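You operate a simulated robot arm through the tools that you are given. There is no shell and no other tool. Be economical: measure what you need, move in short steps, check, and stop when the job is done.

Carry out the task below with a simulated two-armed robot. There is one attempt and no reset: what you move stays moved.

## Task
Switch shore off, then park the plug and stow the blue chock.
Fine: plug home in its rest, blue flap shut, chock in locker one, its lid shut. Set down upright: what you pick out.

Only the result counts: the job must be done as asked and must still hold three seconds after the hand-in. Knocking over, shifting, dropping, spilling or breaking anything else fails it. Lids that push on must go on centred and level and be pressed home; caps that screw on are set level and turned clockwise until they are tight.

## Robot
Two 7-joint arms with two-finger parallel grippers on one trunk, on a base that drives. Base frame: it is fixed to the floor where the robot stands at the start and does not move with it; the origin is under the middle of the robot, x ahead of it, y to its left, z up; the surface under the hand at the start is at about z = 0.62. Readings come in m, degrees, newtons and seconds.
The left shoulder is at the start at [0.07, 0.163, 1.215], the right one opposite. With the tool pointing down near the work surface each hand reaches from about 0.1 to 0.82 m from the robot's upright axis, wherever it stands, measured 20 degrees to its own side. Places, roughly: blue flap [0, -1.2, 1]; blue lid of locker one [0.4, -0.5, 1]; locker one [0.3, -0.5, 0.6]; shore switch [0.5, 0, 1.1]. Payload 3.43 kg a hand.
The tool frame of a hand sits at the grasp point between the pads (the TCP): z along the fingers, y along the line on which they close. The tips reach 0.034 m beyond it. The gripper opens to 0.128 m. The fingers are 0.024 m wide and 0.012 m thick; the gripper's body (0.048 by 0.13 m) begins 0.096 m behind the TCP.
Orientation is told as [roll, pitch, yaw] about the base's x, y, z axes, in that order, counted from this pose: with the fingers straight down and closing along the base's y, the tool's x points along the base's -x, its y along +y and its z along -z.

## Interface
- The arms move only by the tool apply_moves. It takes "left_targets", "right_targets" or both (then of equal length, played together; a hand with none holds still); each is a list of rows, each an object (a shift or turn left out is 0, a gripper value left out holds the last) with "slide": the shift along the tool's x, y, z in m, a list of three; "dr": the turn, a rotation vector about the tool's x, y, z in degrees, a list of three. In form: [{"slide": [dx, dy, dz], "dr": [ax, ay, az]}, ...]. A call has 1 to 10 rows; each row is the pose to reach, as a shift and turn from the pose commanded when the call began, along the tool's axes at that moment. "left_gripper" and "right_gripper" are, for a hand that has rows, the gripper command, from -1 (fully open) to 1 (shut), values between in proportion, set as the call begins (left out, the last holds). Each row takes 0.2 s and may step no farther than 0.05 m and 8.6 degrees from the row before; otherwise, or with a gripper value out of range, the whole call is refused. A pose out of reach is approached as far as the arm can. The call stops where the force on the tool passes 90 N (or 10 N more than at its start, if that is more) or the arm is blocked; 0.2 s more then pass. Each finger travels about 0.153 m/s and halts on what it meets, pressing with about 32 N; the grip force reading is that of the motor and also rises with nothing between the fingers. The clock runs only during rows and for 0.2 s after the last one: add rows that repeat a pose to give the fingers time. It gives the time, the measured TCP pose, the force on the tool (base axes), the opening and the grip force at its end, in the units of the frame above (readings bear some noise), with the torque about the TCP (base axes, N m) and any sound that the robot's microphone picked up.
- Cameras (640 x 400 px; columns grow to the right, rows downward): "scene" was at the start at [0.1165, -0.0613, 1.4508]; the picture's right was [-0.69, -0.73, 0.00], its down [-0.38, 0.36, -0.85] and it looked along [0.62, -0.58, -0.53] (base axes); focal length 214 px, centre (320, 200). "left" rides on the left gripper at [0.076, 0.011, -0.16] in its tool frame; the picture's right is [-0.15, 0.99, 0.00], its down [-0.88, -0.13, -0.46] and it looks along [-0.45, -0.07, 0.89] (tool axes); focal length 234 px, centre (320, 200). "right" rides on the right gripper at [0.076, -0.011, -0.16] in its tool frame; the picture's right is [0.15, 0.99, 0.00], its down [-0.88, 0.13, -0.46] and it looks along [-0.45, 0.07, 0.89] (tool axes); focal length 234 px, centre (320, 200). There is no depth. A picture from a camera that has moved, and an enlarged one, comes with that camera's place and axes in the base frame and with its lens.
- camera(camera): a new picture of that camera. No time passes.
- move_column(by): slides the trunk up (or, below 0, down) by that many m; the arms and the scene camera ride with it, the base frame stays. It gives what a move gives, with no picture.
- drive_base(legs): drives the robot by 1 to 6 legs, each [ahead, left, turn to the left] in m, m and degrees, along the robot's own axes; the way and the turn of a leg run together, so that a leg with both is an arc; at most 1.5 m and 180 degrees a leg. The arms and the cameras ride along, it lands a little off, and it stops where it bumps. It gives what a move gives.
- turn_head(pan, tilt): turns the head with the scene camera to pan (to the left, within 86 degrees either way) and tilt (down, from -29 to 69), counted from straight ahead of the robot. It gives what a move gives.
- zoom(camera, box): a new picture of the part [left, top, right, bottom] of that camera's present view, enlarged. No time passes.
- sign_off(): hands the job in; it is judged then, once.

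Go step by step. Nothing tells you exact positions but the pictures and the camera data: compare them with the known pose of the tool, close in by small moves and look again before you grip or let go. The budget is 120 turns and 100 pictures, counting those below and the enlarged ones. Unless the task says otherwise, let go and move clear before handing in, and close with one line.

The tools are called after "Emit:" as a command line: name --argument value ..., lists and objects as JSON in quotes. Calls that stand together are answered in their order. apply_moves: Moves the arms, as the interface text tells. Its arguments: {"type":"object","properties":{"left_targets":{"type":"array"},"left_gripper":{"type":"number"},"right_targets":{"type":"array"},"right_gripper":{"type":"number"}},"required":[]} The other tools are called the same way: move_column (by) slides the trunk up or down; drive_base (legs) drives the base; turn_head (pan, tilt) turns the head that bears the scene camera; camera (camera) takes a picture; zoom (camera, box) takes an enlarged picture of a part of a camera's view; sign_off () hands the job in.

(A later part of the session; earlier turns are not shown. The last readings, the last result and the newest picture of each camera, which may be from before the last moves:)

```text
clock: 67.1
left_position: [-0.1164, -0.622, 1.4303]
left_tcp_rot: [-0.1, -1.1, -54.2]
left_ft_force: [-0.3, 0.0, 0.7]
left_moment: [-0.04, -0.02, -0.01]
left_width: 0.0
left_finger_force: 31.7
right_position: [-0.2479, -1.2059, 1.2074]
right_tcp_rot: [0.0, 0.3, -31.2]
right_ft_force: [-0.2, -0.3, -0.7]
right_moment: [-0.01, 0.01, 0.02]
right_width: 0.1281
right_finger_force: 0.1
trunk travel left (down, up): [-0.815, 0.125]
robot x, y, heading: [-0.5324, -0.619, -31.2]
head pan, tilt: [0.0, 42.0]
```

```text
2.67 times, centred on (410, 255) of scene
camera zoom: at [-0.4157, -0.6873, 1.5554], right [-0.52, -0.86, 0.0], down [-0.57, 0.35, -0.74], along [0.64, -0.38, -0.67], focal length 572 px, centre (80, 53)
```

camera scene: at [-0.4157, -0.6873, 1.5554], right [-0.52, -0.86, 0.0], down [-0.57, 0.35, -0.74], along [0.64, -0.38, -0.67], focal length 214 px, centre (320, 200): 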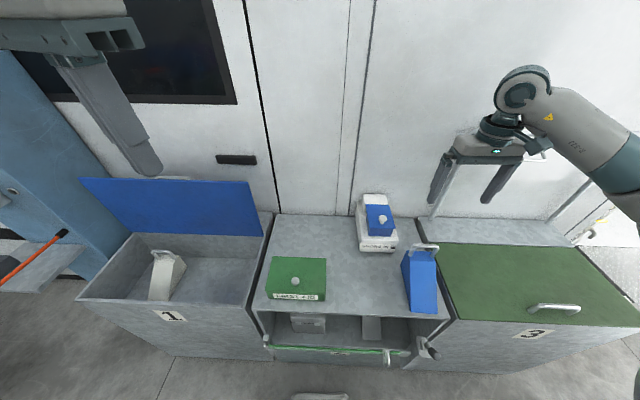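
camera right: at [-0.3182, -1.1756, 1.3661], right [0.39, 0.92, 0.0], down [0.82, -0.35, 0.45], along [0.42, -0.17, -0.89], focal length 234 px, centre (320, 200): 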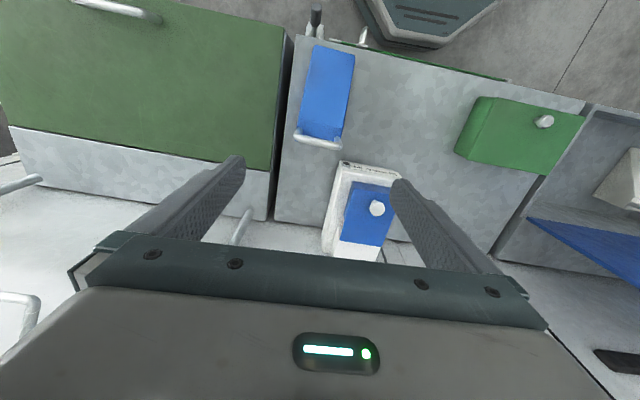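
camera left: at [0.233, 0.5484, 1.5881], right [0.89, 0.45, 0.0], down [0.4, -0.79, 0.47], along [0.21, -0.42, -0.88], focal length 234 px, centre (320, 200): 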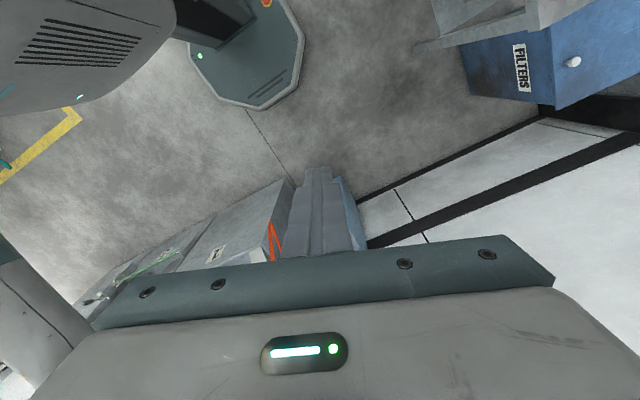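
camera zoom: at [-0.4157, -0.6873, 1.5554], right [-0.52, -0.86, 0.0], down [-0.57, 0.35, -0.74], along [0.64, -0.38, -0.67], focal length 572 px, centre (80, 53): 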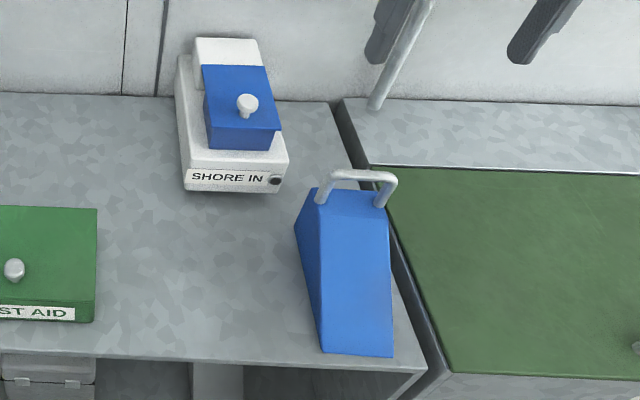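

The chock is aligned with the wall axes: toe at n≈0.28, ridge at n≈0.41, about 0.086 m wide, centred at d≈-1.149. I'll grip its flanks just ahead of the handle; I descend part way and check.

Emit:
apply_moves --right_targets '[{"slide": [0.015, 0.005, 0.04]}, {"slide": [0.03, 0.01, 0.08]}, {"slide": [0.03, 0.01, 0.125]}, {"slide": [0.03, 0.01, 0.17]}, {"slide": [0.03, 0.01, 0.21]}]' --right_gripper -0.85

Emit:
camera --camera "right"

Emit:
zoom --camera "scene" --box '[340, 180, 480, 330]'

```text
clock: 68.3
left_position: [-0.1138, -0.6232, 1.4314]
left_tcp_rot: [-0.1, -1.0, -54.2]
left_ft_force: [0.5, -0.4, 0.2]
left_moment: [0.01, 0.02, -0.03]
left_width: 0.0001
left_finger_force: 31.5
right_position: [-0.2697, -1.1815, 0.9981]
right_tcp_rot: [0.1, 0.2, -31.2]
right_ft_force: [-0.5, -0.1, -0.1]
right_moment: [0.01, 0.02, 0.03]
right_width: 0.1187
right_finger_force: 0.2
trunk travel left (down, up): [-0.815, 0.125]
robot x, y, heading: [-0.5316, -0.621, -31.0]
head pan, tilt: [0.0, 42.0]
```

```text
33 pictures are left
camera right: at [-0.3392, -1.1514, 1.157], right [0.39, 0.92, 0.0], down [0.82, -0.35, 0.45], along [0.42, -0.18, -0.89], focal length 234 px, centre (320, 200)
```

right: 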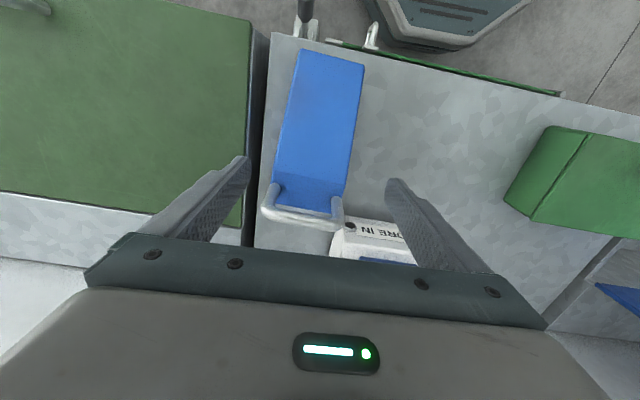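

```text
2.67 times, centred on (410, 255) of scene
camera zoom: at [-0.4155, -0.688, 1.5554], right [-0.52, -0.86, 0.0], down [-0.57, 0.35, -0.74], along [0.64, -0.38, -0.67], focal length 572 px, centre (80, 53)
```

zoom: 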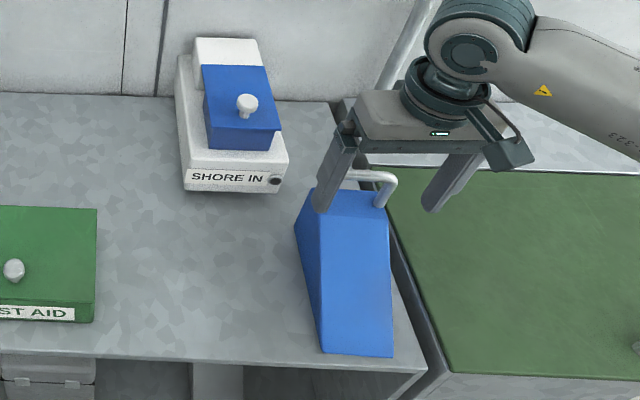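

The chock is yawed about 4° further, so I align the hand with it and descend beside its flanks.

Emit:
apply_moves --right_targets '[{"slide": [0, -0.003, 0.02], "dr": [0, 0, 4.4]}, {"slide": [0, -0.003, 0.05], "dr": [0, 0, 4.4]}, {"slide": [0, -0.003, 0.08], "dr": [0, 0, 4.4]}, {"slide": [0, -0.003, 0.104], "dr": [0, 0, 4.4]}]'

Emit:
camera --camera "right"

Emit:
zoom --camera "scene" --box '[340, 180, 480, 330]'

```text
clock: 69.3
left_position: [-0.1158, -0.6228, 1.4311]
left_tcp_rot: [-0.2, -1.0, -54.3]
left_ft_force: [-0.6, -1.3, 0.4]
left_moment: [0.05, -0.02, -0.03]
left_width: 0.0004
left_finger_force: 31.6
right_position: [-0.2705, -1.1847, 0.8909]
right_tcp_rot: [-0.1, 0.1, -35.6]
right_ft_force: [0.4, 0.2, 0.0]
right_moment: [-0.01, 0.04, -0.02]
right_width: 0.1182
right_finger_force: 0.1
trunk travel left (down, up): [-0.815, 0.125]
robot x, y, heading: [-0.5314, -0.6194, -31.0]
head pan, tilt: [0.0, 42.0]
```

```text
31 pictures are left
camera right: at [-0.338, -1.148, 1.0501], right [0.46, 0.89, 0.0], down [0.79, -0.41, 0.45], along [0.4, -0.21, -0.89], focal length 234 px, centre (320, 200)
```

right: 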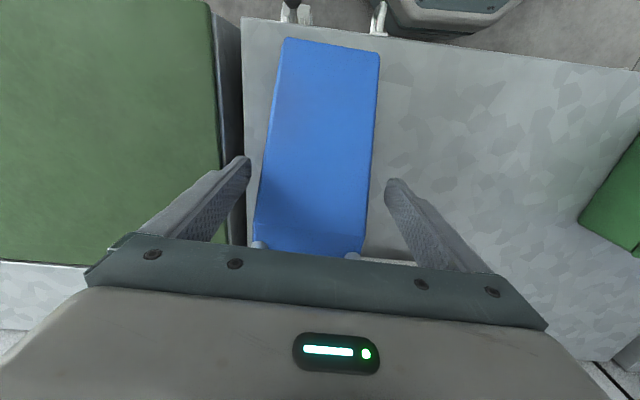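

```text
2.67 times, centred on (410, 255) of scene
camera zoom: at [-0.4154, -0.6881, 1.5553], right [-0.52, -0.86, 0.0], down [-0.57, 0.35, -0.74], along [0.64, -0.38, -0.67], focal length 572 px, centre (80, 53)
```

zoom: 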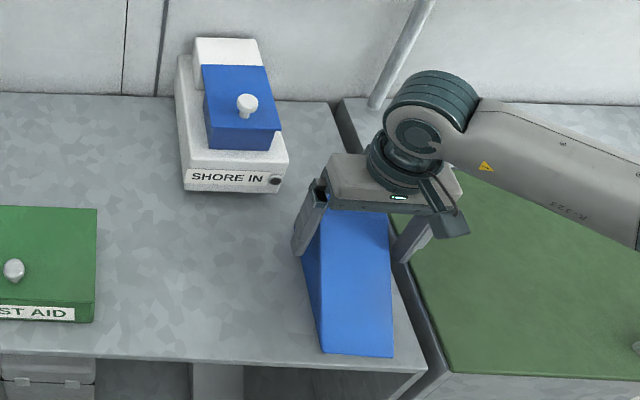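

The fingers flank the chock evenly. I close and lift a little.

Emit:
apply_moves --right_targets '[{"slide": [0, 0, 0]}, {"slide": [0, 0, 0]}, {"slide": [0, 0, 0]}]' --right_gripper 1

Emit:
apply_moves --right_targets '[{"slide": [0, 0, -0.01]}, {"slide": [0, 0, -0.025]}, {"slide": [0, 0, -0.04]}]'

Emit:
camera --camera "right"

```text
clock: 70.1
left_position: [-0.1147, -0.6229, 1.4306]
left_tcp_rot: [-0.2, -0.9, -54.2]
left_ft_force: [0.5, 0.4, 0.6]
left_moment: [0.02, 0.0, 0.02]
left_width: 0.0001
left_finger_force: 31.8
right_position: [-0.2717, -1.1843, 0.891]
right_tcp_rot: [-0.1, 0.1, -35.6]
right_ft_force: [-3.4, -2.6, -0.4]
right_moment: [-0.3, -0.15, -0.31]
right_width: 0.0897
right_finger_force: 32.3
trunk travel left (down, up): [-0.815, 0.125]
robot x, y, heading: [-0.5324, -0.6167, -31.0]
head pan, tilt: [0.0, 42.0]
```

```text
clock: 70.9
left_position: [-0.1145, -0.6245, 1.431]
left_tcp_rot: [-0.2, -0.9, -54.2]
left_ft_force: [-0.1, -0.5, 0.3]
left_moment: [-0.02, -0.04, 0.01]
left_width: 0.0001
left_finger_force: 32.2
right_position: [-0.2697, -1.1849, 0.9332]
right_tcp_rot: [0.0, 0.3, -35.5]
right_ft_force: [0.1, -0.5, -7.3]
right_moment: [0.07, 0.06, 0.01]
right_width: 0.0897
right_finger_force: 32.0
trunk travel left (down, up): [-0.815, 0.125]
robot x, y, heading: [-0.5261, -0.6153, -30.9]
head pan, tilt: [0.0, 42.0]
```

```text
29 pictures are left
camera right: at [-0.337, -1.1492, 1.0908], right [0.46, 0.89, 0.0], down [0.79, -0.41, 0.45], along [0.4, -0.21, -0.89], focal length 234 px, centre (320, 200)
```

right: 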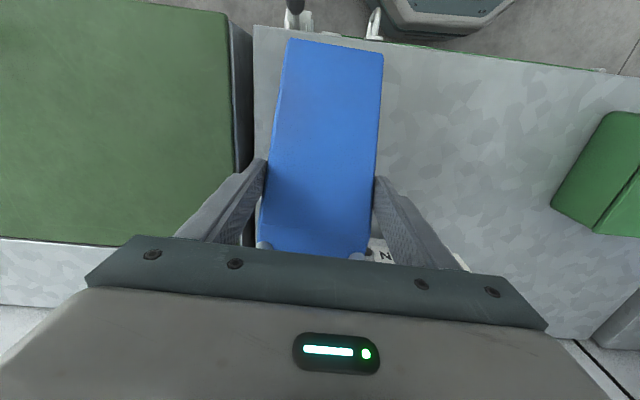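

The chock is firmly held and level (about 0.75 kg). I lift it well clear, back off slightly and strafe left to locker one.

Emit:
apply_moves --right_targets '[{"slide": [0, 0, -0.045]}, {"slide": [0, 0, -0.09]}, {"slide": [0, 0, -0.135]}, {"slide": [0, 0, -0.18]}, {"slide": [0, 0, -0.22]}]'

Emit:
drive_base --legs '[[-0.06, 0, 0], [0, 0.72, 0]]'

Emit:
turn_head --pan -10 --tilt 48

Emit:
camera --camera "scene"

Emit:
camera --camera "right"

```text
clock: 72.1
left_position: [-0.1148, -0.6232, 1.4303]
left_tcp_rot: [-0.3, -1.0, -54.2]
left_ft_force: [0.2, 1.5, 0.3]
left_moment: [-0.01, -0.03, 0.0]
left_width: 0.0
left_finger_force: 32.5
right_position: [-0.2676, -1.1841, 1.1535]
right_tcp_rot: [0.0, 0.1, -35.6]
right_ft_force: [-0.1, 0.2, -8.0]
right_moment: [0.02, 0.06, -0.04]
right_width: 0.0898
right_finger_force: 32.0
trunk travel left (down, up): [-0.815, 0.125]
robot x, y, heading: [-0.5304, -0.6173, -30.9]
head pan, tilt: [0.0, 42.0]
```

```text
clock: 76.6
left_position: [0.2102, 0.0201, 1.4298]
left_tcp_rot: [-0.2, -1.0, -54.7]
left_ft_force: [0.5, -0.3, 1.0]
left_moment: [-0.01, 0.01, -0.02]
left_width: 0.0
left_finger_force: 31.7
right_position: [0.0525, -0.5389, 1.1536]
right_tcp_rot: [0.1, 0.2, -36.1]
right_ft_force: [0.6, 1.0, -8.2]
right_moment: [0.06, 0.06, -0.01]
right_width: 0.09
right_finger_force: 32.4
trunk travel left (down, up): [-0.815, 0.125]
robot x, y, heading: [-0.2059, 0.0277, -31.9]
head pan, tilt: [0.0, 42.0]
```

```text
clock: 77.3
left_position: [0.2104, 0.0223, 1.4299]
left_tcp_rot: [-0.2, -0.9, -54.7]
left_ft_force: [-0.8, 0.3, 0.2]
left_moment: [-0.01, -0.01, 0.01]
left_width: 0.0001
left_finger_force: 32.1
right_position: [0.0538, -0.5372, 1.1533]
right_tcp_rot: [0.0, 0.2, -36.1]
right_ft_force: [0.4, 0.1, -7.9]
right_moment: [0.07, 0.08, -0.01]
right_width: 0.0896
right_finger_force: 32.1
trunk travel left (down, up): [-0.815, 0.125]
robot x, y, heading: [-0.2043, 0.032, -31.6]
head pan, tilt: [-10.0, 48.0]
```

```text
28 pictures are left
camera scene: at [-0.102, -0.0488, 1.5467], right [-0.66, -0.75, 0.0], down [-0.56, 0.49, -0.67], along [0.5, -0.44, -0.74], focal length 214 px, centre (320, 200)
```

scene: 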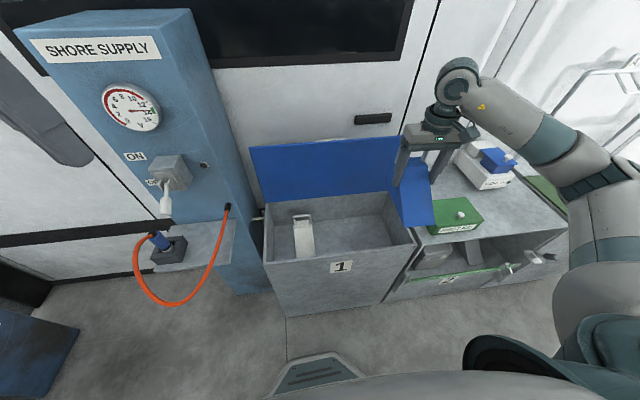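

```text
27 pictures are left
camera right: at [-0.0135, -0.5019, 1.3127], right [0.47, 0.89, 0.0], down [0.79, -0.41, 0.45], along [0.4, -0.21, -0.89], focal length 234 px, centre (320, 200)
```

right: 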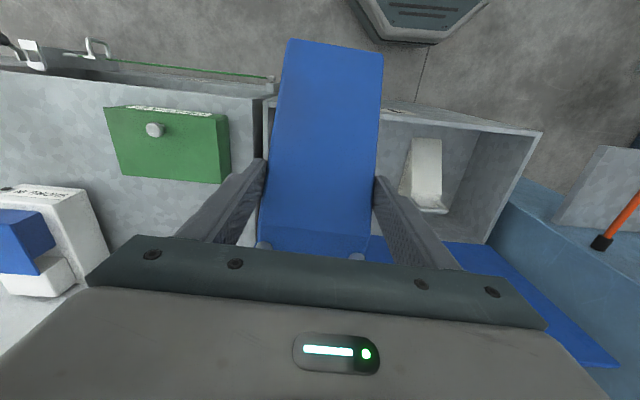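

Locker one's interior spans about n 0.31–0.58, d -0.53–0.04, floor near z 0.61, with the white chock at d≈-0.11. I'll move the blue chock over a clear spot at n 0.48, d -0.35.

Emit:
apply_moves --right_targets '[{"slide": [-0.037, 0.0235, 0], "dr": [0, 0, -2]}, {"slide": [-0.074, 0.047, 0], "dr": [0, 0, -4.4]}, {"slide": [-0.111, 0.07, 0], "dr": [0, 0, -4.4]}, {"slide": [-0.148, 0.0937, 0], "dr": [0, 0, -4.4]}, {"slide": [-0.148, 0.0937, 0], "dr": [0, 0, -4.4]}]'

Emit:
move_column --by -0.12

Emit:
camera --camera "right"

Emit:
camera --camera "scene"

```text
clock: 78.5
left_position: [0.2093, 0.0218, 1.4305]
left_tcp_rot: [-0.2, -1.0, -54.7]
left_ft_force: [0.3, -0.2, 0.8]
left_moment: [0.03, 0.01, 0.01]
left_width: 0.0002
left_finger_force: 31.9
right_position: [0.2288, -0.5483, 1.1532]
right_tcp_rot: [0.0, 0.1, -31.7]
right_ft_force: [-0.1, -0.3, -8.4]
right_moment: [0.04, 0.07, -0.02]
right_width: 0.0899
right_finger_force: 31.6
trunk travel left (down, up): [-0.815, 0.125]
robot x, y, heading: [-0.2032, 0.0261, -31.5]
head pan, tilt: [-10.0, 48.0]
```

```text
clock: 80.0
left_position: [0.2109, 0.0222, 1.3119]
left_tcp_rot: [-0.2, -1.0, -54.7]
left_ft_force: [-0.1, -0.2, -0.4]
left_moment: [-0.01, 0.02, -0.01]
left_width: 0.0
left_finger_force: 32.4
right_position: [0.2283, -0.5469, 1.0327]
right_tcp_rot: [-0.1, 0.2, -31.7]
right_ft_force: [0.2, -0.6, -8.2]
right_moment: [0.01, 0.1, 0.0]
right_width: 0.0899
right_finger_force: 32.0
trunk travel left (down, up): [-0.695, 0.245]
robot x, y, heading: [-0.204, 0.0299, -31.9]
head pan, tilt: [-10.0, 48.0]
```

```text
26 pictures are left
camera right: at [0.1591, -0.5164, 1.1919], right [0.4, 0.92, 0.0], down [0.82, -0.35, 0.45], along [0.42, -0.18, -0.89], focal length 234 px, centre (320, 200)
```

right: 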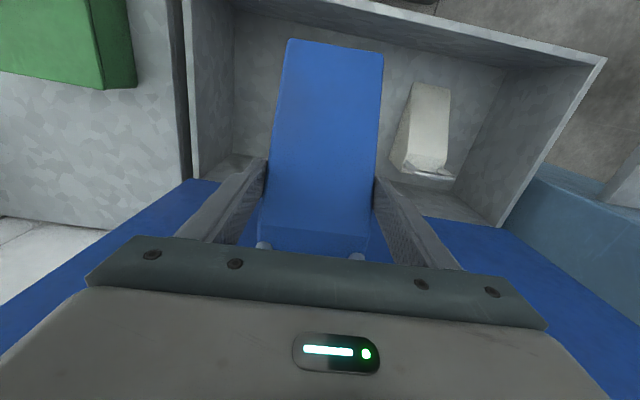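

```text
25 pictures are left
camera scene: at [-0.102, -0.0489, 1.4268], right [-0.66, -0.75, 0.0], down [-0.56, 0.49, -0.67], along [0.5, -0.44, -0.74], focal length 214 px, centre (320, 200)
```

scene: 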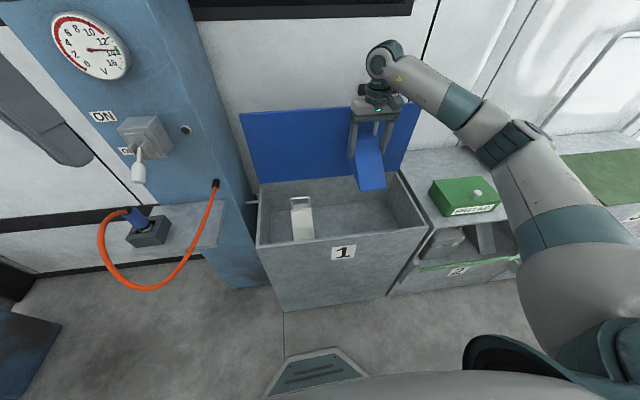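

Clearances front, back and sides look good. I lower the chock into the locker to just above the floor.

Emit:
apply_moves --right_targets '[{"slide": [0.004, 0, 0.045]}, {"slide": [0.004, 0, 0.09]}, {"slide": [0.004, 0, 0.135]}, {"slide": [0.004, 0, 0.18]}, {"slide": [0.004, 0, 0.225]}, {"slide": [0.004, 0, 0.27]}, {"slide": [0.004, 0, 0.3]}, {"slide": [0.004, 0, 0.32]}]'

Emit:
camera --camera "right"

Emit:
zoom --camera "scene" --box '[240, 80, 440, 260]'

```text
clock: 81.8
left_position: [0.2096, 0.0225, 1.3087]
left_tcp_rot: [-0.2, -1.0, -54.7]
left_ft_force: [-0.5, -0.1, -0.2]
left_moment: [0.01, 0.01, 0.0]
left_width: 0.0
left_finger_force: 32.1
right_position: [0.2243, -0.5433, 0.7126]
right_tcp_rot: [0.0, 0.2, -31.8]
right_ft_force: [-0.3, -1.4, -8.3]
right_moment: [0.05, 0.1, -0.02]
right_width: 0.0896
right_finger_force: 32.3
trunk travel left (down, up): [-0.695, 0.245]
robot x, y, heading: [-0.2026, 0.0335, -31.9]
head pan, tilt: [-10.0, 48.0]
```

```text
24 pictures are left
camera right: at [0.1549, -0.5136, 0.8721], right [0.4, 0.92, 0.0], down [0.82, -0.35, 0.45], along [0.42, -0.18, -0.89], focal length 234 px, centre (320, 200)
```

right: 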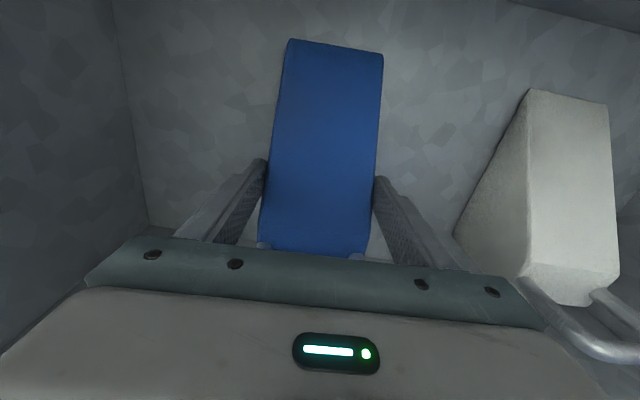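

```text
2.22 times, centred on (340, 170) of scene
camera zoom: at [-0.1018, -0.0493, 1.4267], right [-0.66, -0.75, 0.0], down [-0.56, 0.49, -0.67], along [0.5, -0.44, -0.74], focal length 477 px, centre (276, 267)
```

zoom: 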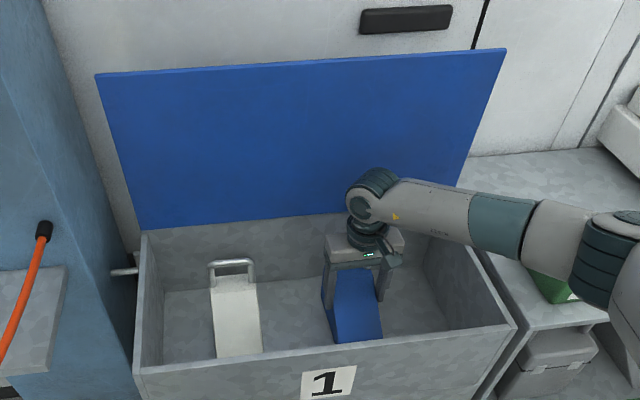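

The chock is near the floor, but the elbow is low over the bench beside the first-aid box. I check that clearance before going lower.

Emit:
turn_head --pan -45 --tilt 45

Emit:
camera --camera "scene"

```text
clock: 82.8
left_position: [0.2101, 0.0229, 1.3092]
left_tcp_rot: [-0.2, -1.0, -54.7]
left_ft_force: [-0.4, 0.0, -0.6]
left_moment: [0.02, 0.0, -0.01]
left_width: 0.0
left_finger_force: 31.9
right_position: [0.224, -0.5447, 0.7126]
right_tcp_rot: [0.1, 0.2, -31.7]
right_ft_force: [-1.0, 0.6, -8.0]
right_moment: [0.0, 0.06, -0.01]
right_width: 0.0901
right_finger_force: 31.7
trunk travel left (down, up): [-0.695, 0.245]
robot x, y, heading: [-0.2054, 0.026, -31.8]
head pan, tilt: [-45.0, 45.0]
```

```text
22 pictures are left
camera scene: at [-0.142, -0.0758, 1.4309], right [-0.97, -0.23, 0.0], down [-0.16, 0.69, -0.71], along [0.16, -0.69, -0.71], focal length 214 px, centre (320, 200)
```

scene: 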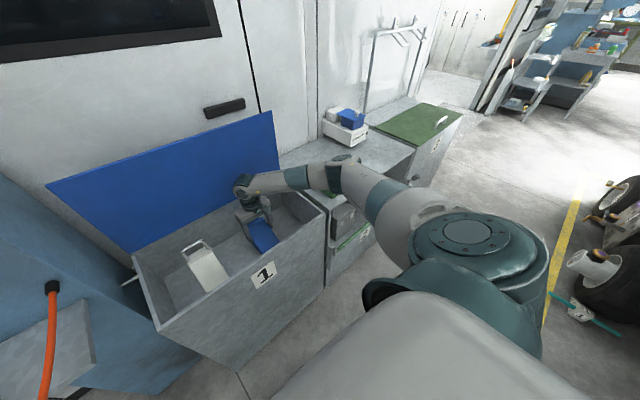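

Emit:
zoom --camera "scene" --box '[220, 120, 420, 260]'

```text
2.86 times, centred on (320, 190) of scene
camera zoom: at [-0.142, -0.0758, 1.4309], right [-0.97, -0.23, 0.0], down [-0.16, 0.69, -0.71], along [0.16, -0.69, -0.71], focal length 613 px, centre (320, 229)
```

zoom: 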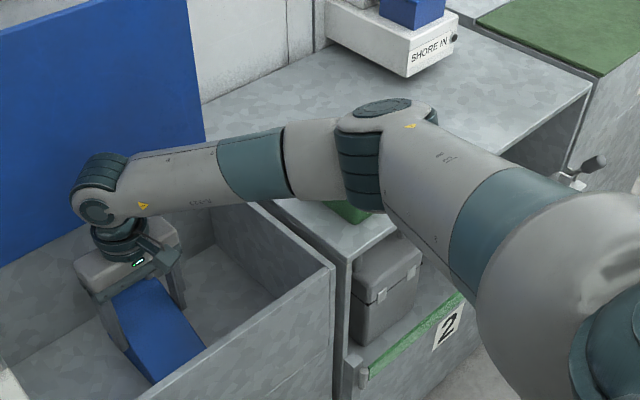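

The elbow is roughly 4 cm above the box level. I lower in small steps and watch it.

Emit:
apply_moves --right_targets '[{"slide": [0, 0, 0.005]}, {"slide": [0, 0, 0.01]}, {"slide": [0, 0, 0.015]}]'

Emit:
zoom --camera "scene" --box '[220, 120, 420, 260]'

```text
clock: 83.6
left_position: [0.2077, 0.0268, 1.3123]
left_tcp_rot: [-0.1, -1.3, -54.6]
left_ft_force: [0.5, -0.3, -1.0]
left_moment: [0.07, -0.01, 0.02]
left_width: 0.0
left_finger_force: 32.0
right_position: [0.224, -0.5438, 0.7051]
right_tcp_rot: [0.0, -0.5, -31.9]
right_ft_force: [-9.6, -5.0, 52.0]
right_moment: [-1.27, -0.42, -0.06]
right_width: 0.0893
right_finger_force: 32.2
trunk travel left (down, up): [-0.695, 0.245]
robot x, y, heading: [-0.2066, 0.0306, -31.3]
head pan, tilt: [-45.0, 45.0]
```

```text
2.86 times, centred on (320, 190) of scene
camera zoom: at [-0.1469, -0.0711, 1.4321], right [-0.97, -0.23, 0.0], down [-0.16, 0.69, -0.71], along [0.16, -0.69, -0.7], focal length 613 px, centre (320, 229)
```

zoom: 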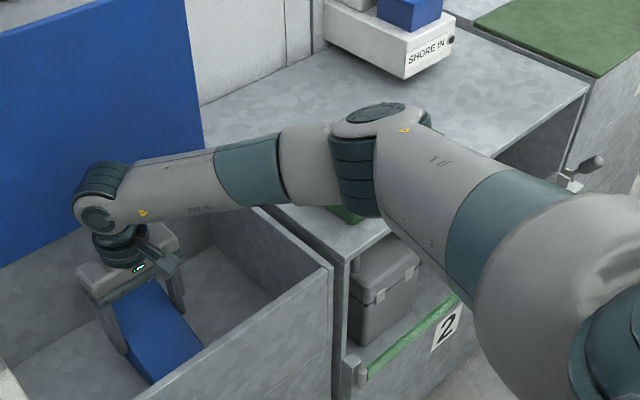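

The chock has reached the floor (60 N rise on the tool). I ease off a little and open the fingers.

Emit:
apply_moves --right_targets '[{"slide": [0, 0, -0.007]}, {"slide": [0, 0, -0.007]}]'

Emit:
apply_moves --right_targets '[{"slide": [0, 0, 0]}, {"slide": [0, 0, 0]}]' --right_gripper -0.8

Emit:
camera --camera "right"

```text
clock: 84.2
left_position: [0.2094, 0.0226, 1.3116]
left_tcp_rot: [-0.2, -1.1, -54.6]
left_ft_force: [0.5, 0.4, -0.2]
left_moment: [-0.02, -0.01, 0.0]
left_width: 0.0
left_finger_force: 32.2
right_position: [0.2252, -0.5436, 0.7053]
right_tcp_rot: [0.0, 0.1, -31.8]
right_ft_force: [5.8, -9.6, 12.6]
right_moment: [-0.56, -0.65, -0.79]
right_width: 0.0898
right_finger_force: 31.1
trunk travel left (down, up): [-0.695, 0.245]
robot x, y, heading: [-0.2039, 0.0295, -31.6]
head pan, tilt: [-45.0, 45.0]
```

```text
clock: 84.8
left_position: [0.2104, 0.0224, 1.3102]
left_tcp_rot: [-0.2, -1.1, -54.7]
left_ft_force: [-0.3, -0.2, 0.6]
left_moment: [0.04, 0.0, 0.01]
left_width: 0.0
left_finger_force: 32.3
right_position: [0.2233, -0.5444, 0.704]
right_tcp_rot: [-0.1, 0.2, -31.8]
right_ft_force: [-0.1, 0.8, 0.0]
right_moment: [0.0, -0.01, 0.02]
right_width: 0.1151
right_finger_force: 0.1
trunk travel left (down, up): [-0.695, 0.245]
robot x, y, heading: [-0.2078, 0.0281, -31.7]
head pan, tilt: [-45.0, 45.0]
```

```text
19 pictures are left
camera right: at [0.1548, -0.5125, 0.8638], right [0.4, 0.92, 0.0], down [0.82, -0.35, 0.45], along [0.42, -0.18, -0.89], focal length 234 px, centre (320, 200)
```

right: 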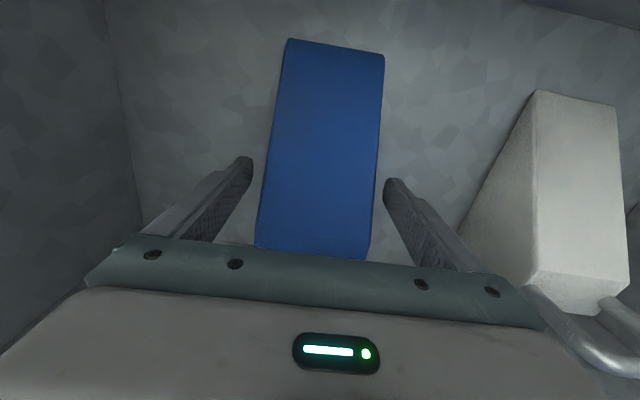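

The chock stands upright in locker one, released. I raise the hand straight out of the locker.

Emit:
apply_moves --right_targets '[{"slide": [0, 0, -0.045]}, {"slide": [0, 0, -0.09]}, {"slide": [0, 0, -0.135]}, {"slide": [0, 0, -0.18]}, {"slide": [0, 0, -0.225]}, {"slide": [0, 0, -0.27]}, {"slide": [0.02, 0, -0.315]}, {"slide": [0.04, 0, -0.355]}, {"slide": [0.06, 0, -0.395]}, {"slide": [0.08, 0, -0.44]}]'

Emit:
apply_moves --right_targets '[{"slide": [0.01, 0, -0.02], "dr": [0, 0, -8.5]}, {"slide": [0.02, 0, -0.04], "dr": [0, 0, -17]}, {"slide": [0.03, 0, -0.06], "dr": [0, 0, -25.5]}, {"slide": [0.03, 0, -0.08], "dr": [0, 0, -34]}, {"slide": [0.03, 0, -0.1], "dr": [0, 0, -42.5]}, {"slide": [0.03, 0, -0.1], "dr": [0, 0, -51]}, {"slide": [0.03, 0, -0.1], "dr": [0, 0, -59.5]}, {"slide": [0.03, 0, -0.1], "dr": [0, 0, -68]}, {"slide": [0.03, 0, -0.1], "dr": [0, 0, -76.5]}, {"slide": [0.03, 0, -0.1], "dr": [0, 0, -85]}]' --right_gripper 0.1

Emit:
turn_head --pan -20 --tilt 40

Emit:
camera --camera "scene"

```text
clock: 87.0
left_position: [0.2092, 0.0228, 1.3091]
left_tcp_rot: [-0.3, -1.1, -54.7]
left_ft_force: [0.8, 0.3, -0.4]
left_moment: [-0.03, -0.06, -0.02]
left_width: 0.0
left_finger_force: 32.0
right_position: [0.1561, -0.5024, 1.147]
right_tcp_rot: [0.1, 0.1, -31.7]
right_ft_force: [0.1, 0.3, -0.2]
right_moment: [-0.02, -0.01, 0.03]
right_width: 0.115
right_finger_force: 0.1
trunk travel left (down, up): [-0.695, 0.245]
robot x, y, heading: [-0.2049, 0.0285, -31.4]
head pan, tilt: [-45.0, 45.0]
```

```text
clock: 89.2
left_position: [0.2093, 0.0241, 1.3094]
left_tcp_rot: [-0.4, -1.1, -54.7]
left_ft_force: [0.2, -0.1, -0.3]
left_moment: [-0.01, 0.0, -0.03]
left_width: 0.0002
left_finger_force: 32.2
right_position: [0.077, -0.3487, 1.2174]
right_tcp_rot: [-0.1, 0.1, 52.8]
right_ft_force: [0.7, -0.3, 0.3]
right_moment: [-0.01, -0.01, 0.02]
right_width: 0.0578
right_finger_force: 0.0
right hand out of reach, approached as far as the arm can: row 7, 8, 9, 10
trunk travel left (down, up): [-0.695, 0.245]
robot x, y, heading: [-0.2086, 0.0324, -31.6]
head pan, tilt: [-45.0, 45.0]
```

```text
clock: 90.1
left_position: [0.2106, 0.0231, 1.3101]
left_tcp_rot: [-0.2, -0.9, -54.7]
left_ft_force: [0.5, 0.8, -0.2]
left_moment: [-0.03, -0.03, -0.02]
left_width: 0.0
left_finger_force: 31.8
right_position: [0.0766, -0.3505, 1.2161]
right_tcp_rot: [0.0, -0.1, 52.6]
right_ft_force: [-0.2, 0.0, -0.3]
right_moment: [0.01, 0.01, -0.01]
right_width: 0.0574
right_finger_force: 0.0
trunk travel left (down, up): [-0.695, 0.245]
robot x, y, heading: [-0.2056, 0.032, -31.7]
head pan, tilt: [-20.0, 40.0]
```

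```text
18 pictures are left
camera scene: at [-0.109, -0.0627, 1.4382], right [-0.79, -0.62, 0.0], down [-0.4, 0.5, -0.77], along [0.47, -0.6, -0.64], focal length 214 px, centre (320, 200)
```

scene: 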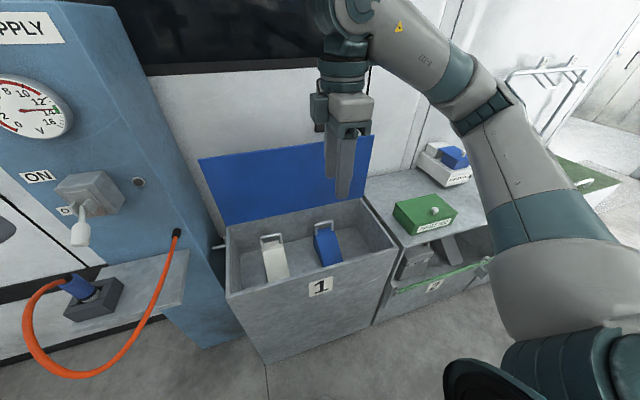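

The yaw turn is done, with the hand folded in close. I move it outward toward the lid's top edge (about n 0.58, z 1.13), fingers set to straddle it, and check from its side camera.

Emit:
apply_moves --right_targets '[{"slide": [-0.02, -0.035, 0], "dr": [0, 0, -5]}, {"slide": [-0.04, -0.07, 0], "dr": [0, 0, -5]}, {"slide": [-0.06, -0.105, 0], "dr": [0, 0, -5]}, {"slide": [-0.08, -0.136, 0], "dr": [0, 0, -5]}, {"slide": [-0.08, -0.136, 0], "dr": [0, 0, -5]}]'

Emit:
camera --camera "right"

```text
clock: 91.3
left_position: [0.209, 0.0231, 1.311]
left_tcp_rot: [-0.1, -1.0, -54.8]
left_ft_force: [-0.3, 0.2, -0.2]
left_moment: [0.0, -0.02, -0.01]
left_width: 0.0
left_finger_force: 32.0
right_position: [0.1405, -0.2852, 1.1989]
right_tcp_rot: [0.0, -0.2, 58.1]
right_ft_force: [0.8, -0.5, 0.5]
right_moment: [0.0, -0.04, -0.04]
right_width: 0.0579
right_finger_force: 0.0
right hand out of reach, approached as far as the arm can: row 1, 2, 3, 4, 5
trunk travel left (down, up): [-0.695, 0.245]
robot x, y, heading: [-0.2057, 0.0273, -31.5]
head pan, tilt: [-20.0, 40.0]
```

```text
17 pictures are left
camera right: at [0.1111, -0.3545, 1.3569], right [-0.92, 0.4, 0.0], down [0.35, 0.82, 0.46], along [0.18, 0.42, -0.89], focal length 234 px, centre (320, 200)
```

right: 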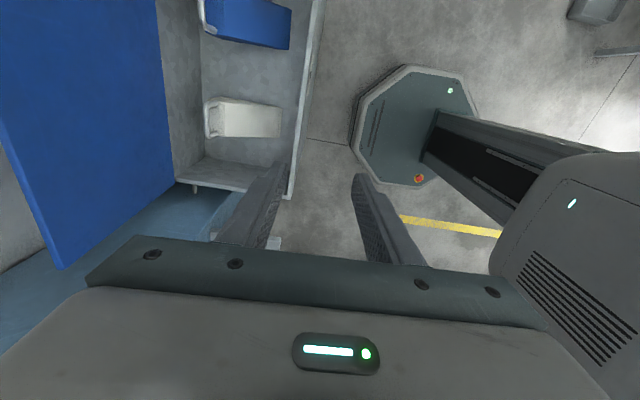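

This yaw direction runs out of reach. I turn the hand the other way instead.

Emit:
apply_moves --right_targets '[{"dr": [0, 0, 8.5]}, {"dr": [0, 0, 17]}, {"dr": [0, 0, 25.5]}, {"dr": [0, 0, 34]}, {"dr": [0, 0, 42.5]}, {"dr": [0, 0, 51]}, {"dr": [0, 0, 59.5]}, {"dr": [0, 0, 68]}, {"dr": [0, 0, 76.5]}, {"dr": [0, 0, 85]}]'

Emit:
apply_moves --right_targets '[{"dr": [0, 0, 8.5]}, {"dr": [0, 0, 17]}, {"dr": [0, 0, 25.5]}, {"dr": [0, 0, 34]}, {"dr": [0, 0, 42.5]}, {"dr": [0, 0, 51]}, {"dr": [0, 0, 59.5]}, {"dr": [0, 0, 68]}, {"dr": [0, 0, 76.5]}, {"dr": [0, 0, 85]}]'

Emit:
apply_moves --right_targets '[{"dr": [0, 0, 8.5]}, {"dr": [0, 0, 10]}, {"dr": [0, 0, 10]}]'

Emit:
camera --camera "right"

```text
clock: 93.5
left_position: [0.2103, 0.0226, 1.3098]
left_tcp_rot: [-0.2, -1.1, -54.7]
left_ft_force: [0.3, -0.1, -1.3]
left_moment: [0.02, 0.0, -0.02]
left_width: 0.0002
left_finger_force: 31.8
right_position: [0.1487, -0.2822, 1.1989]
right_tcp_rot: [0.1, 0.0, -26.9]
right_ft_force: [-0.2, 0.1, -0.2]
right_moment: [-0.02, 0.02, 0.06]
right_width: 0.0576
right_finger_force: 0.0
trunk travel left (down, up): [-0.695, 0.245]
robot x, y, heading: [-0.2055, 0.0279, -31.7]
head pan, tilt: [-20.0, 40.0]
```

```text
clock: 95.7
left_position: [0.2104, 0.0232, 1.3096]
left_tcp_rot: [-0.2, -1.1, -54.7]
left_ft_force: [0.0, -0.8, -0.3]
left_moment: [0.0, 0.01, -0.02]
left_width: 0.0002
left_finger_force: 32.4
right_position: [0.1485, -0.2827, 1.1987]
right_tcp_rot: [-0.1, 0.0, -111.9]
right_ft_force: [-0.8, -0.1, 0.1]
right_moment: [0.02, 0.0, -0.02]
right_width: 0.0576
right_finger_force: 0.1
trunk travel left (down, up): [-0.695, 0.245]
robot x, y, heading: [-0.2034, 0.027, -32.1]
head pan, tilt: [-20.0, 40.0]
```

```text
clock: 96.5
left_position: [0.2095, 0.0222, 1.3099]
left_tcp_rot: [-0.2, -1.1, -54.7]
left_ft_force: [0.0, 0.2, -0.6]
left_moment: [0.02, -0.01, 0.0]
left_width: 0.0
left_finger_force: 31.3
right_position: [0.1493, -0.2824, 1.1991]
right_tcp_rot: [-0.1, 0.0, -121.8]
right_ft_force: [0.7, -0.5, -0.5]
right_moment: [0.01, -0.06, -0.02]
right_width: 0.0577
right_finger_force: 0.1
trunk travel left (down, up): [-0.695, 0.245]
robot x, y, heading: [-0.2065, 0.0307, -31.8]
head pan, tilt: [-20.0, 40.0]
```

```text
16 pictures are left
camera right: at [0.1802, -0.2119, 1.3581], right [0.92, -0.4, 0.0], down [-0.35, -0.82, 0.46], along [-0.18, -0.42, -0.89], focal length 234 px, centre (320, 200)
```

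right: 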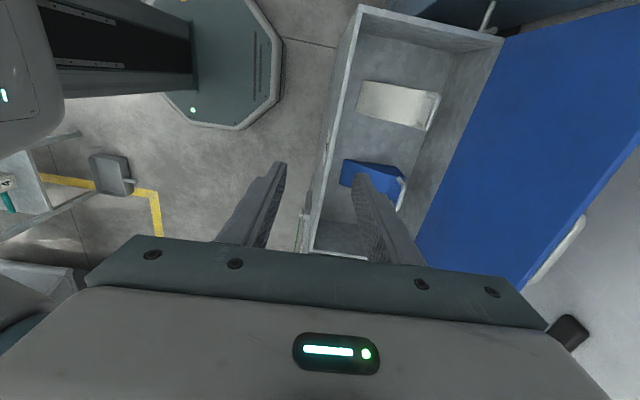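

This way the hand reaches freely, and the side camera shows the lid edge at n≈0.578 with its handle on the outer side near the middle. I move over the edge, left of the handle at d≈-0.12.

Emit:
apply_moves --right_targets '[{"slide": [0.007, 0.045, -0.01]}, {"slide": [0.014, 0.09, -0.02]}, {"slide": [0.021, 0.135, -0.02]}, {"slide": [0.028, 0.18, -0.02]}, {"slide": [0.035, 0.225, -0.02]}, {"slide": [0.044, 0.27, -0.02]}, {"slide": [0.044, 0.305, -0.02]}, {"slide": [0.044, 0.305, -0.02]}]'

Emit:
camera --camera "right"

```text
clock: 98.3
left_position: [0.2079, 0.0209, 1.3105]
left_tcp_rot: [-0.1, -1.0, -54.7]
left_ft_force: [-0.5, -0.1, 0.1]
left_moment: [0.02, -0.01, -0.02]
left_width: 0.0
left_finger_force: 32.1
right_position: [0.4305, -0.4075, 1.2166]
right_tcp_rot: [0.0, 0.1, -121.7]
right_ft_force: [-0.3, -0.6, 0.0]
right_moment: [0.03, -0.07, -0.01]
right_width: 0.0577
right_finger_force: 0.0
trunk travel left (down, up): [-0.695, 0.245]
robot x, y, heading: [-0.2053, 0.0283, -31.7]
head pan, tilt: [-20.0, 40.0]
```

```text
15 pictures are left
camera right: at [0.4611, -0.3368, 1.3754], right [0.92, -0.4, 0.0], down [-0.35, -0.82, 0.45], along [-0.18, -0.42, -0.89], focal length 234 px, centre (320, 200)
```

right: 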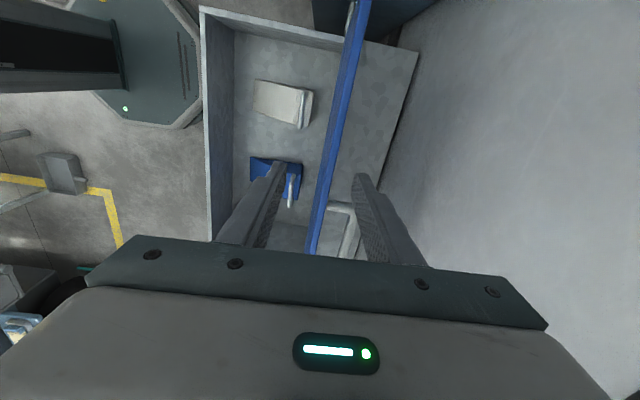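

The fingers straddle the lid edge neatly, clear of the handle. I lower so they overlap it by about 3.5 cm.

Emit:
apply_moves --right_targets '[{"slide": [0, 0.002, 0.03]}, {"slide": [0, 0.002, 0.06]}, {"slide": [0, 0.002, 0.085]}]'

Emit:
camera --camera "right"

```text
clock: 99.1
left_position: [0.2102, 0.023, 1.3109]
left_tcp_rot: [-0.2, -0.9, -54.6]
left_ft_force: [0.2, -0.1, -0.7]
left_moment: [-0.01, 0.04, 0.03]
left_width: 0.0
left_finger_force: 31.5
right_position: [0.4338, -0.4068, 1.1333]
right_tcp_rot: [-0.2, 0.0, -121.7]
right_ft_force: [-1.2, 0.1, -0.9]
right_moment: [0.01, 0.02, -0.04]
right_width: 0.0577
right_finger_force: 0.0
trunk travel left (down, up): [-0.695, 0.245]
robot x, y, heading: [-0.2063, 0.0321, -31.8]
head pan, tilt: [-20.0, 40.0]
```

```text
14 pictures are left
camera right: at [0.4648, -0.3356, 1.2918], right [0.92, -0.4, 0.0], down [-0.35, -0.82, 0.45], along [-0.18, -0.42, -0.89], focal length 234 px, centre (320, 200)
```

right: 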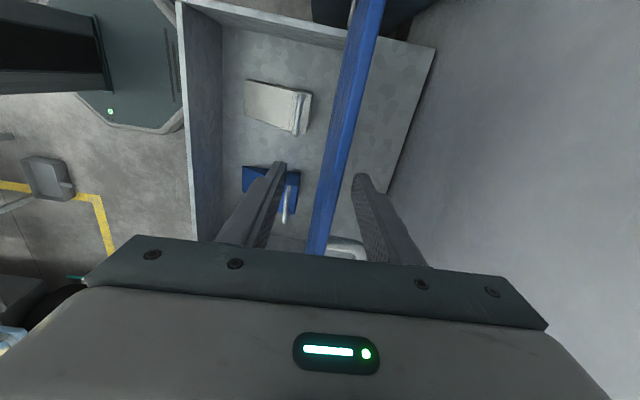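

The lid edge lies between the fingers; it hinges near n 0.625, z 0.82. I swing it forward along its arc, tilting the hand with it.

Emit:
apply_moves --right_targets '[{"slide": [0, -0.011, 0.008], "dr": [-5, 0, 0]}, {"slide": [0, -0.032, 0.013], "dr": [-8, 0, 0]}, {"slide": [0, -0.053, 0.018], "dr": [-10, 0, 0]}, {"slide": [0, -0.073, 0.026], "dr": [-13, 0, 0]}, {"slide": [0, -0.093, 0.034], "dr": [-16, 0, 0]}]'

Emit:
camera --camera "right"

Emit:
camera --camera "scene"

```text
clock: 100.3
left_position: [0.2102, 0.022, 1.3111]
left_tcp_rot: [-0.2, -1.1, -54.7]
left_ft_force: [-0.3, 0.0, -0.9]
left_moment: [-0.01, -0.01, 0.01]
left_width: 0.0002
left_finger_force: 31.5
right_position: [0.3526, -0.358, 1.0984]
right_tcp_rot: [15.9, 0.0, -121.8]
right_ft_force: [0.1, -0.1, -0.3]
right_moment: [-0.02, -0.02, 0.02]
right_width: 0.0577
right_finger_force: 0.1
trunk travel left (down, up): [-0.695, 0.245]
robot x, y, heading: [-0.2058, 0.0345, -31.8]
head pan, tilt: [-20.0, 40.0]
```

```text
13 pictures are left
camera right: at [0.3469, -0.2636, 1.2486], right [0.89, -0.38, 0.27], down [-0.46, -0.75, 0.47], along [0.03, -0.55, -0.84], focal length 234 px, centre (320, 200)
```

right: 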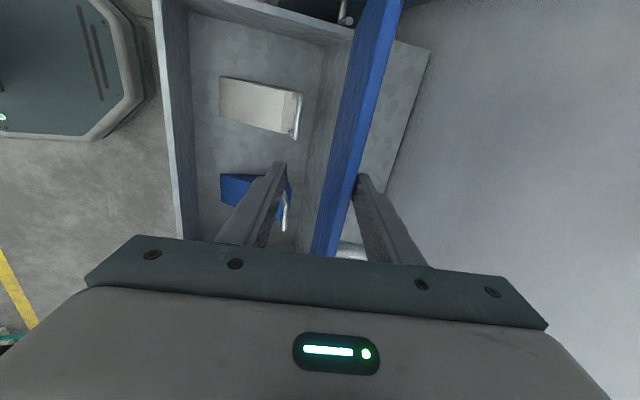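

```text
12 pictures are left
camera scene: at [-0.1094, -0.0623, 1.4383], right [-0.78, -0.62, 0.0], down [-0.4, 0.5, -0.77], along [0.48, -0.6, -0.64], focal length 214 px, centre (320, 200)
```

scene: 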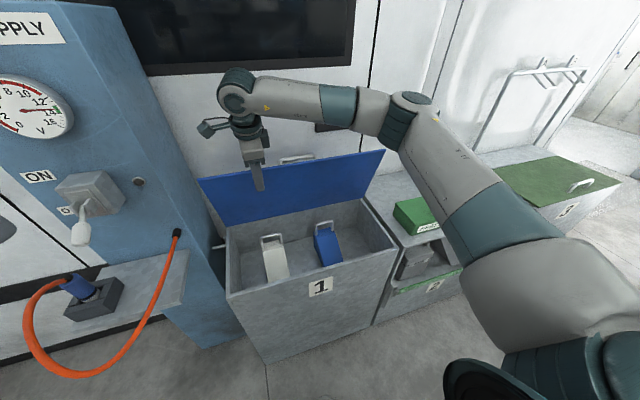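

The lid is following freely. I continue the arc down.

Emit:
apply_moves --right_targets '[{"slide": [0, -0.0209, 0.0055], "dr": [-3, 0, 0]}, {"slide": [0, -0.0417, 0.0109], "dr": [-6, 0, 0]}, {"slide": [0, -0.0617, 0.019], "dr": [-9, 0, 0]}, {"slide": [0, -0.0817, 0.0275], "dr": [-12, 0, 0]}, {"slide": [0, -0.1006, 0.038], "dr": [-15, 0, 0]}, {"slide": [0, -0.1195, 0.0489], "dr": [-18, 0, 0]}, {"slide": [0, -0.1366, 0.062], "dr": [-21, 0, 0]}, {"slide": [0, -0.1537, 0.0755], "dr": [-24, 0, 0]}]'

Emit:
camera --camera "scene"

```text
clock: 102.1
left_position: [0.2096, 0.0218, 1.3105]
left_tcp_rot: [-0.2, -1.1, -54.7]
left_ft_force: [0.8, -0.6, 0.0]
left_moment: [0.0, -0.02, -0.01]
left_width: 0.0
left_finger_force: 32.5
right_position: [0.2465, -0.2919, 0.9855]
right_tcp_rot: [40.0, 0.1, -121.9]
right_ft_force: [-0.2, 1.2, -1.2]
right_moment: [0.04, -0.06, -0.03]
right_width: 0.0585
right_finger_force: 0.1
trunk travel left (down, up): [-0.695, 0.245]
robot x, y, heading: [-0.2047, 0.0331, -31.7]
head pan, tilt: [-20.0, 40.0]
```

```text
11 pictures are left
camera scene: at [-0.1088, -0.0625, 1.4383], right [-0.78, -0.62, 0.0], down [-0.4, 0.5, -0.77], along [0.47, -0.6, -0.64], focal length 214 px, centre (320, 200)
```

scene: 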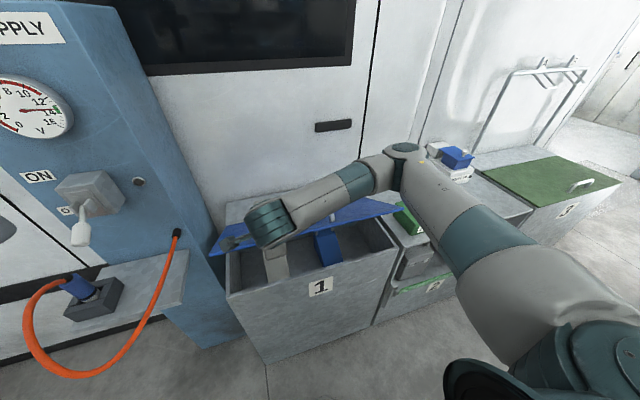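

Emit:
camera --camera "right"

Emit:
zoom --camera "scene" --box '[200, 130, 440, 290]'

```text
10 pictures are left
camera right: at [0.1915, -0.167, 1.0998], right [0.72, -0.28, 0.63], down [-0.63, -0.65, 0.43], along [0.29, -0.71, -0.64], focal length 234 px, centre (320, 200)
```

right: 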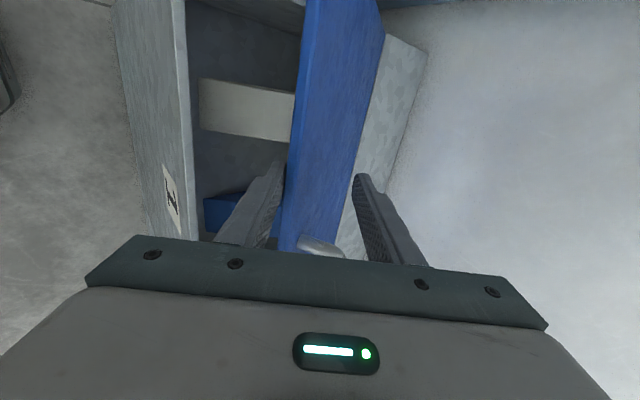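

```text
2.50 times, centred on (320, 210) of scene
camera zoom: at [-0.1088, -0.0625, 1.4383], right [-0.78, -0.62, 0.0], down [-0.4, 0.5, -0.77], along [0.47, -0.6, -0.64], focal length 536 px, centre (320, 175)
```

zoom: 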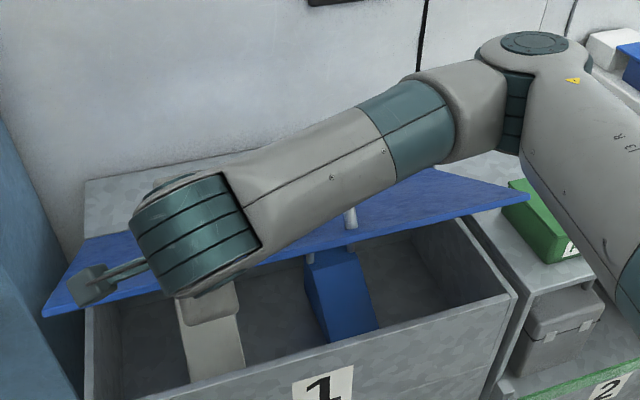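

The lid rests on the lower finger, nearly down. I lower it a bit more, then back the robot off so the finger slips out and the lid drops the last few centimetres.

Emit:
apply_moves --right_targets '[{"slide": [0, -0.029, 0.013], "dr": [-3, 0, 0]}, {"slide": [0, -0.0587, 0.0264], "dr": [-6, 0, 0]}, {"slide": [0, -0.086, 0.0438], "dr": [-9, 0, 0]}]'

Emit:
drive_base --legs '[[-0.13, 0, 0]]'

Emit:
camera --camera "scene"

```text
clock: 102.9
left_position: [0.2094, 0.023, 1.3109]
left_tcp_rot: [-0.2, -1.1, -54.7]
left_ft_force: [-0.2, -0.1, -0.3]
left_moment: [0.02, -0.01, 0.0]
left_width: 0.0
left_finger_force: 31.9
right_position: [0.2129, -0.271, 0.8964]
right_tcp_rot: [49.0, 0.0, -121.8]
right_ft_force: [-0.6, 0.7, -1.1]
right_moment: [0.05, 0.02, 0.0]
right_width: 0.0584
right_finger_force: 0.5
trunk travel left (down, up): [-0.695, 0.245]
robot x, y, heading: [-0.2095, 0.0301, -31.7]
head pan, tilt: [-20.0, 40.0]
```

```text
clock: 104.2
left_position: [0.1002, 0.0897, 1.3106]
left_tcp_rot: [-0.3, -1.0, -54.8]
left_ft_force: [0.0, 0.8, 0.4]
left_moment: [0.02, 0.03, 0.0]
left_width: 0.0
left_finger_force: 32.0
right_position: [0.1022, -0.2048, 0.8967]
right_tcp_rot: [48.9, 0.0, -121.8]
right_ft_force: [0.5, -0.3, 0.2]
right_moment: [0.0, -0.01, 0.03]
right_width: 0.0576
right_finger_force: 0.0
trunk travel left (down, up): [-0.695, 0.245]
robot x, y, heading: [-0.3173, 0.1008, -31.8]
head pan, tilt: [-20.0, 40.0]
```

```text
8 pictures are left
camera scene: at [-0.2185, 0.0053, 1.4381], right [-0.78, -0.62, 0.0], down [-0.4, 0.5, -0.77], along [0.47, -0.6, -0.64], focal length 214 px, centre (320, 200)
```

scene: 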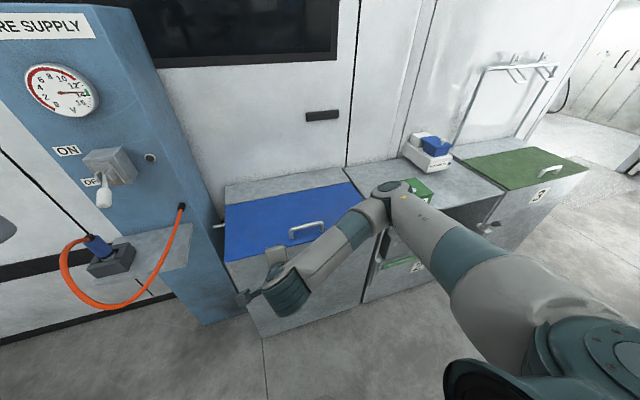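

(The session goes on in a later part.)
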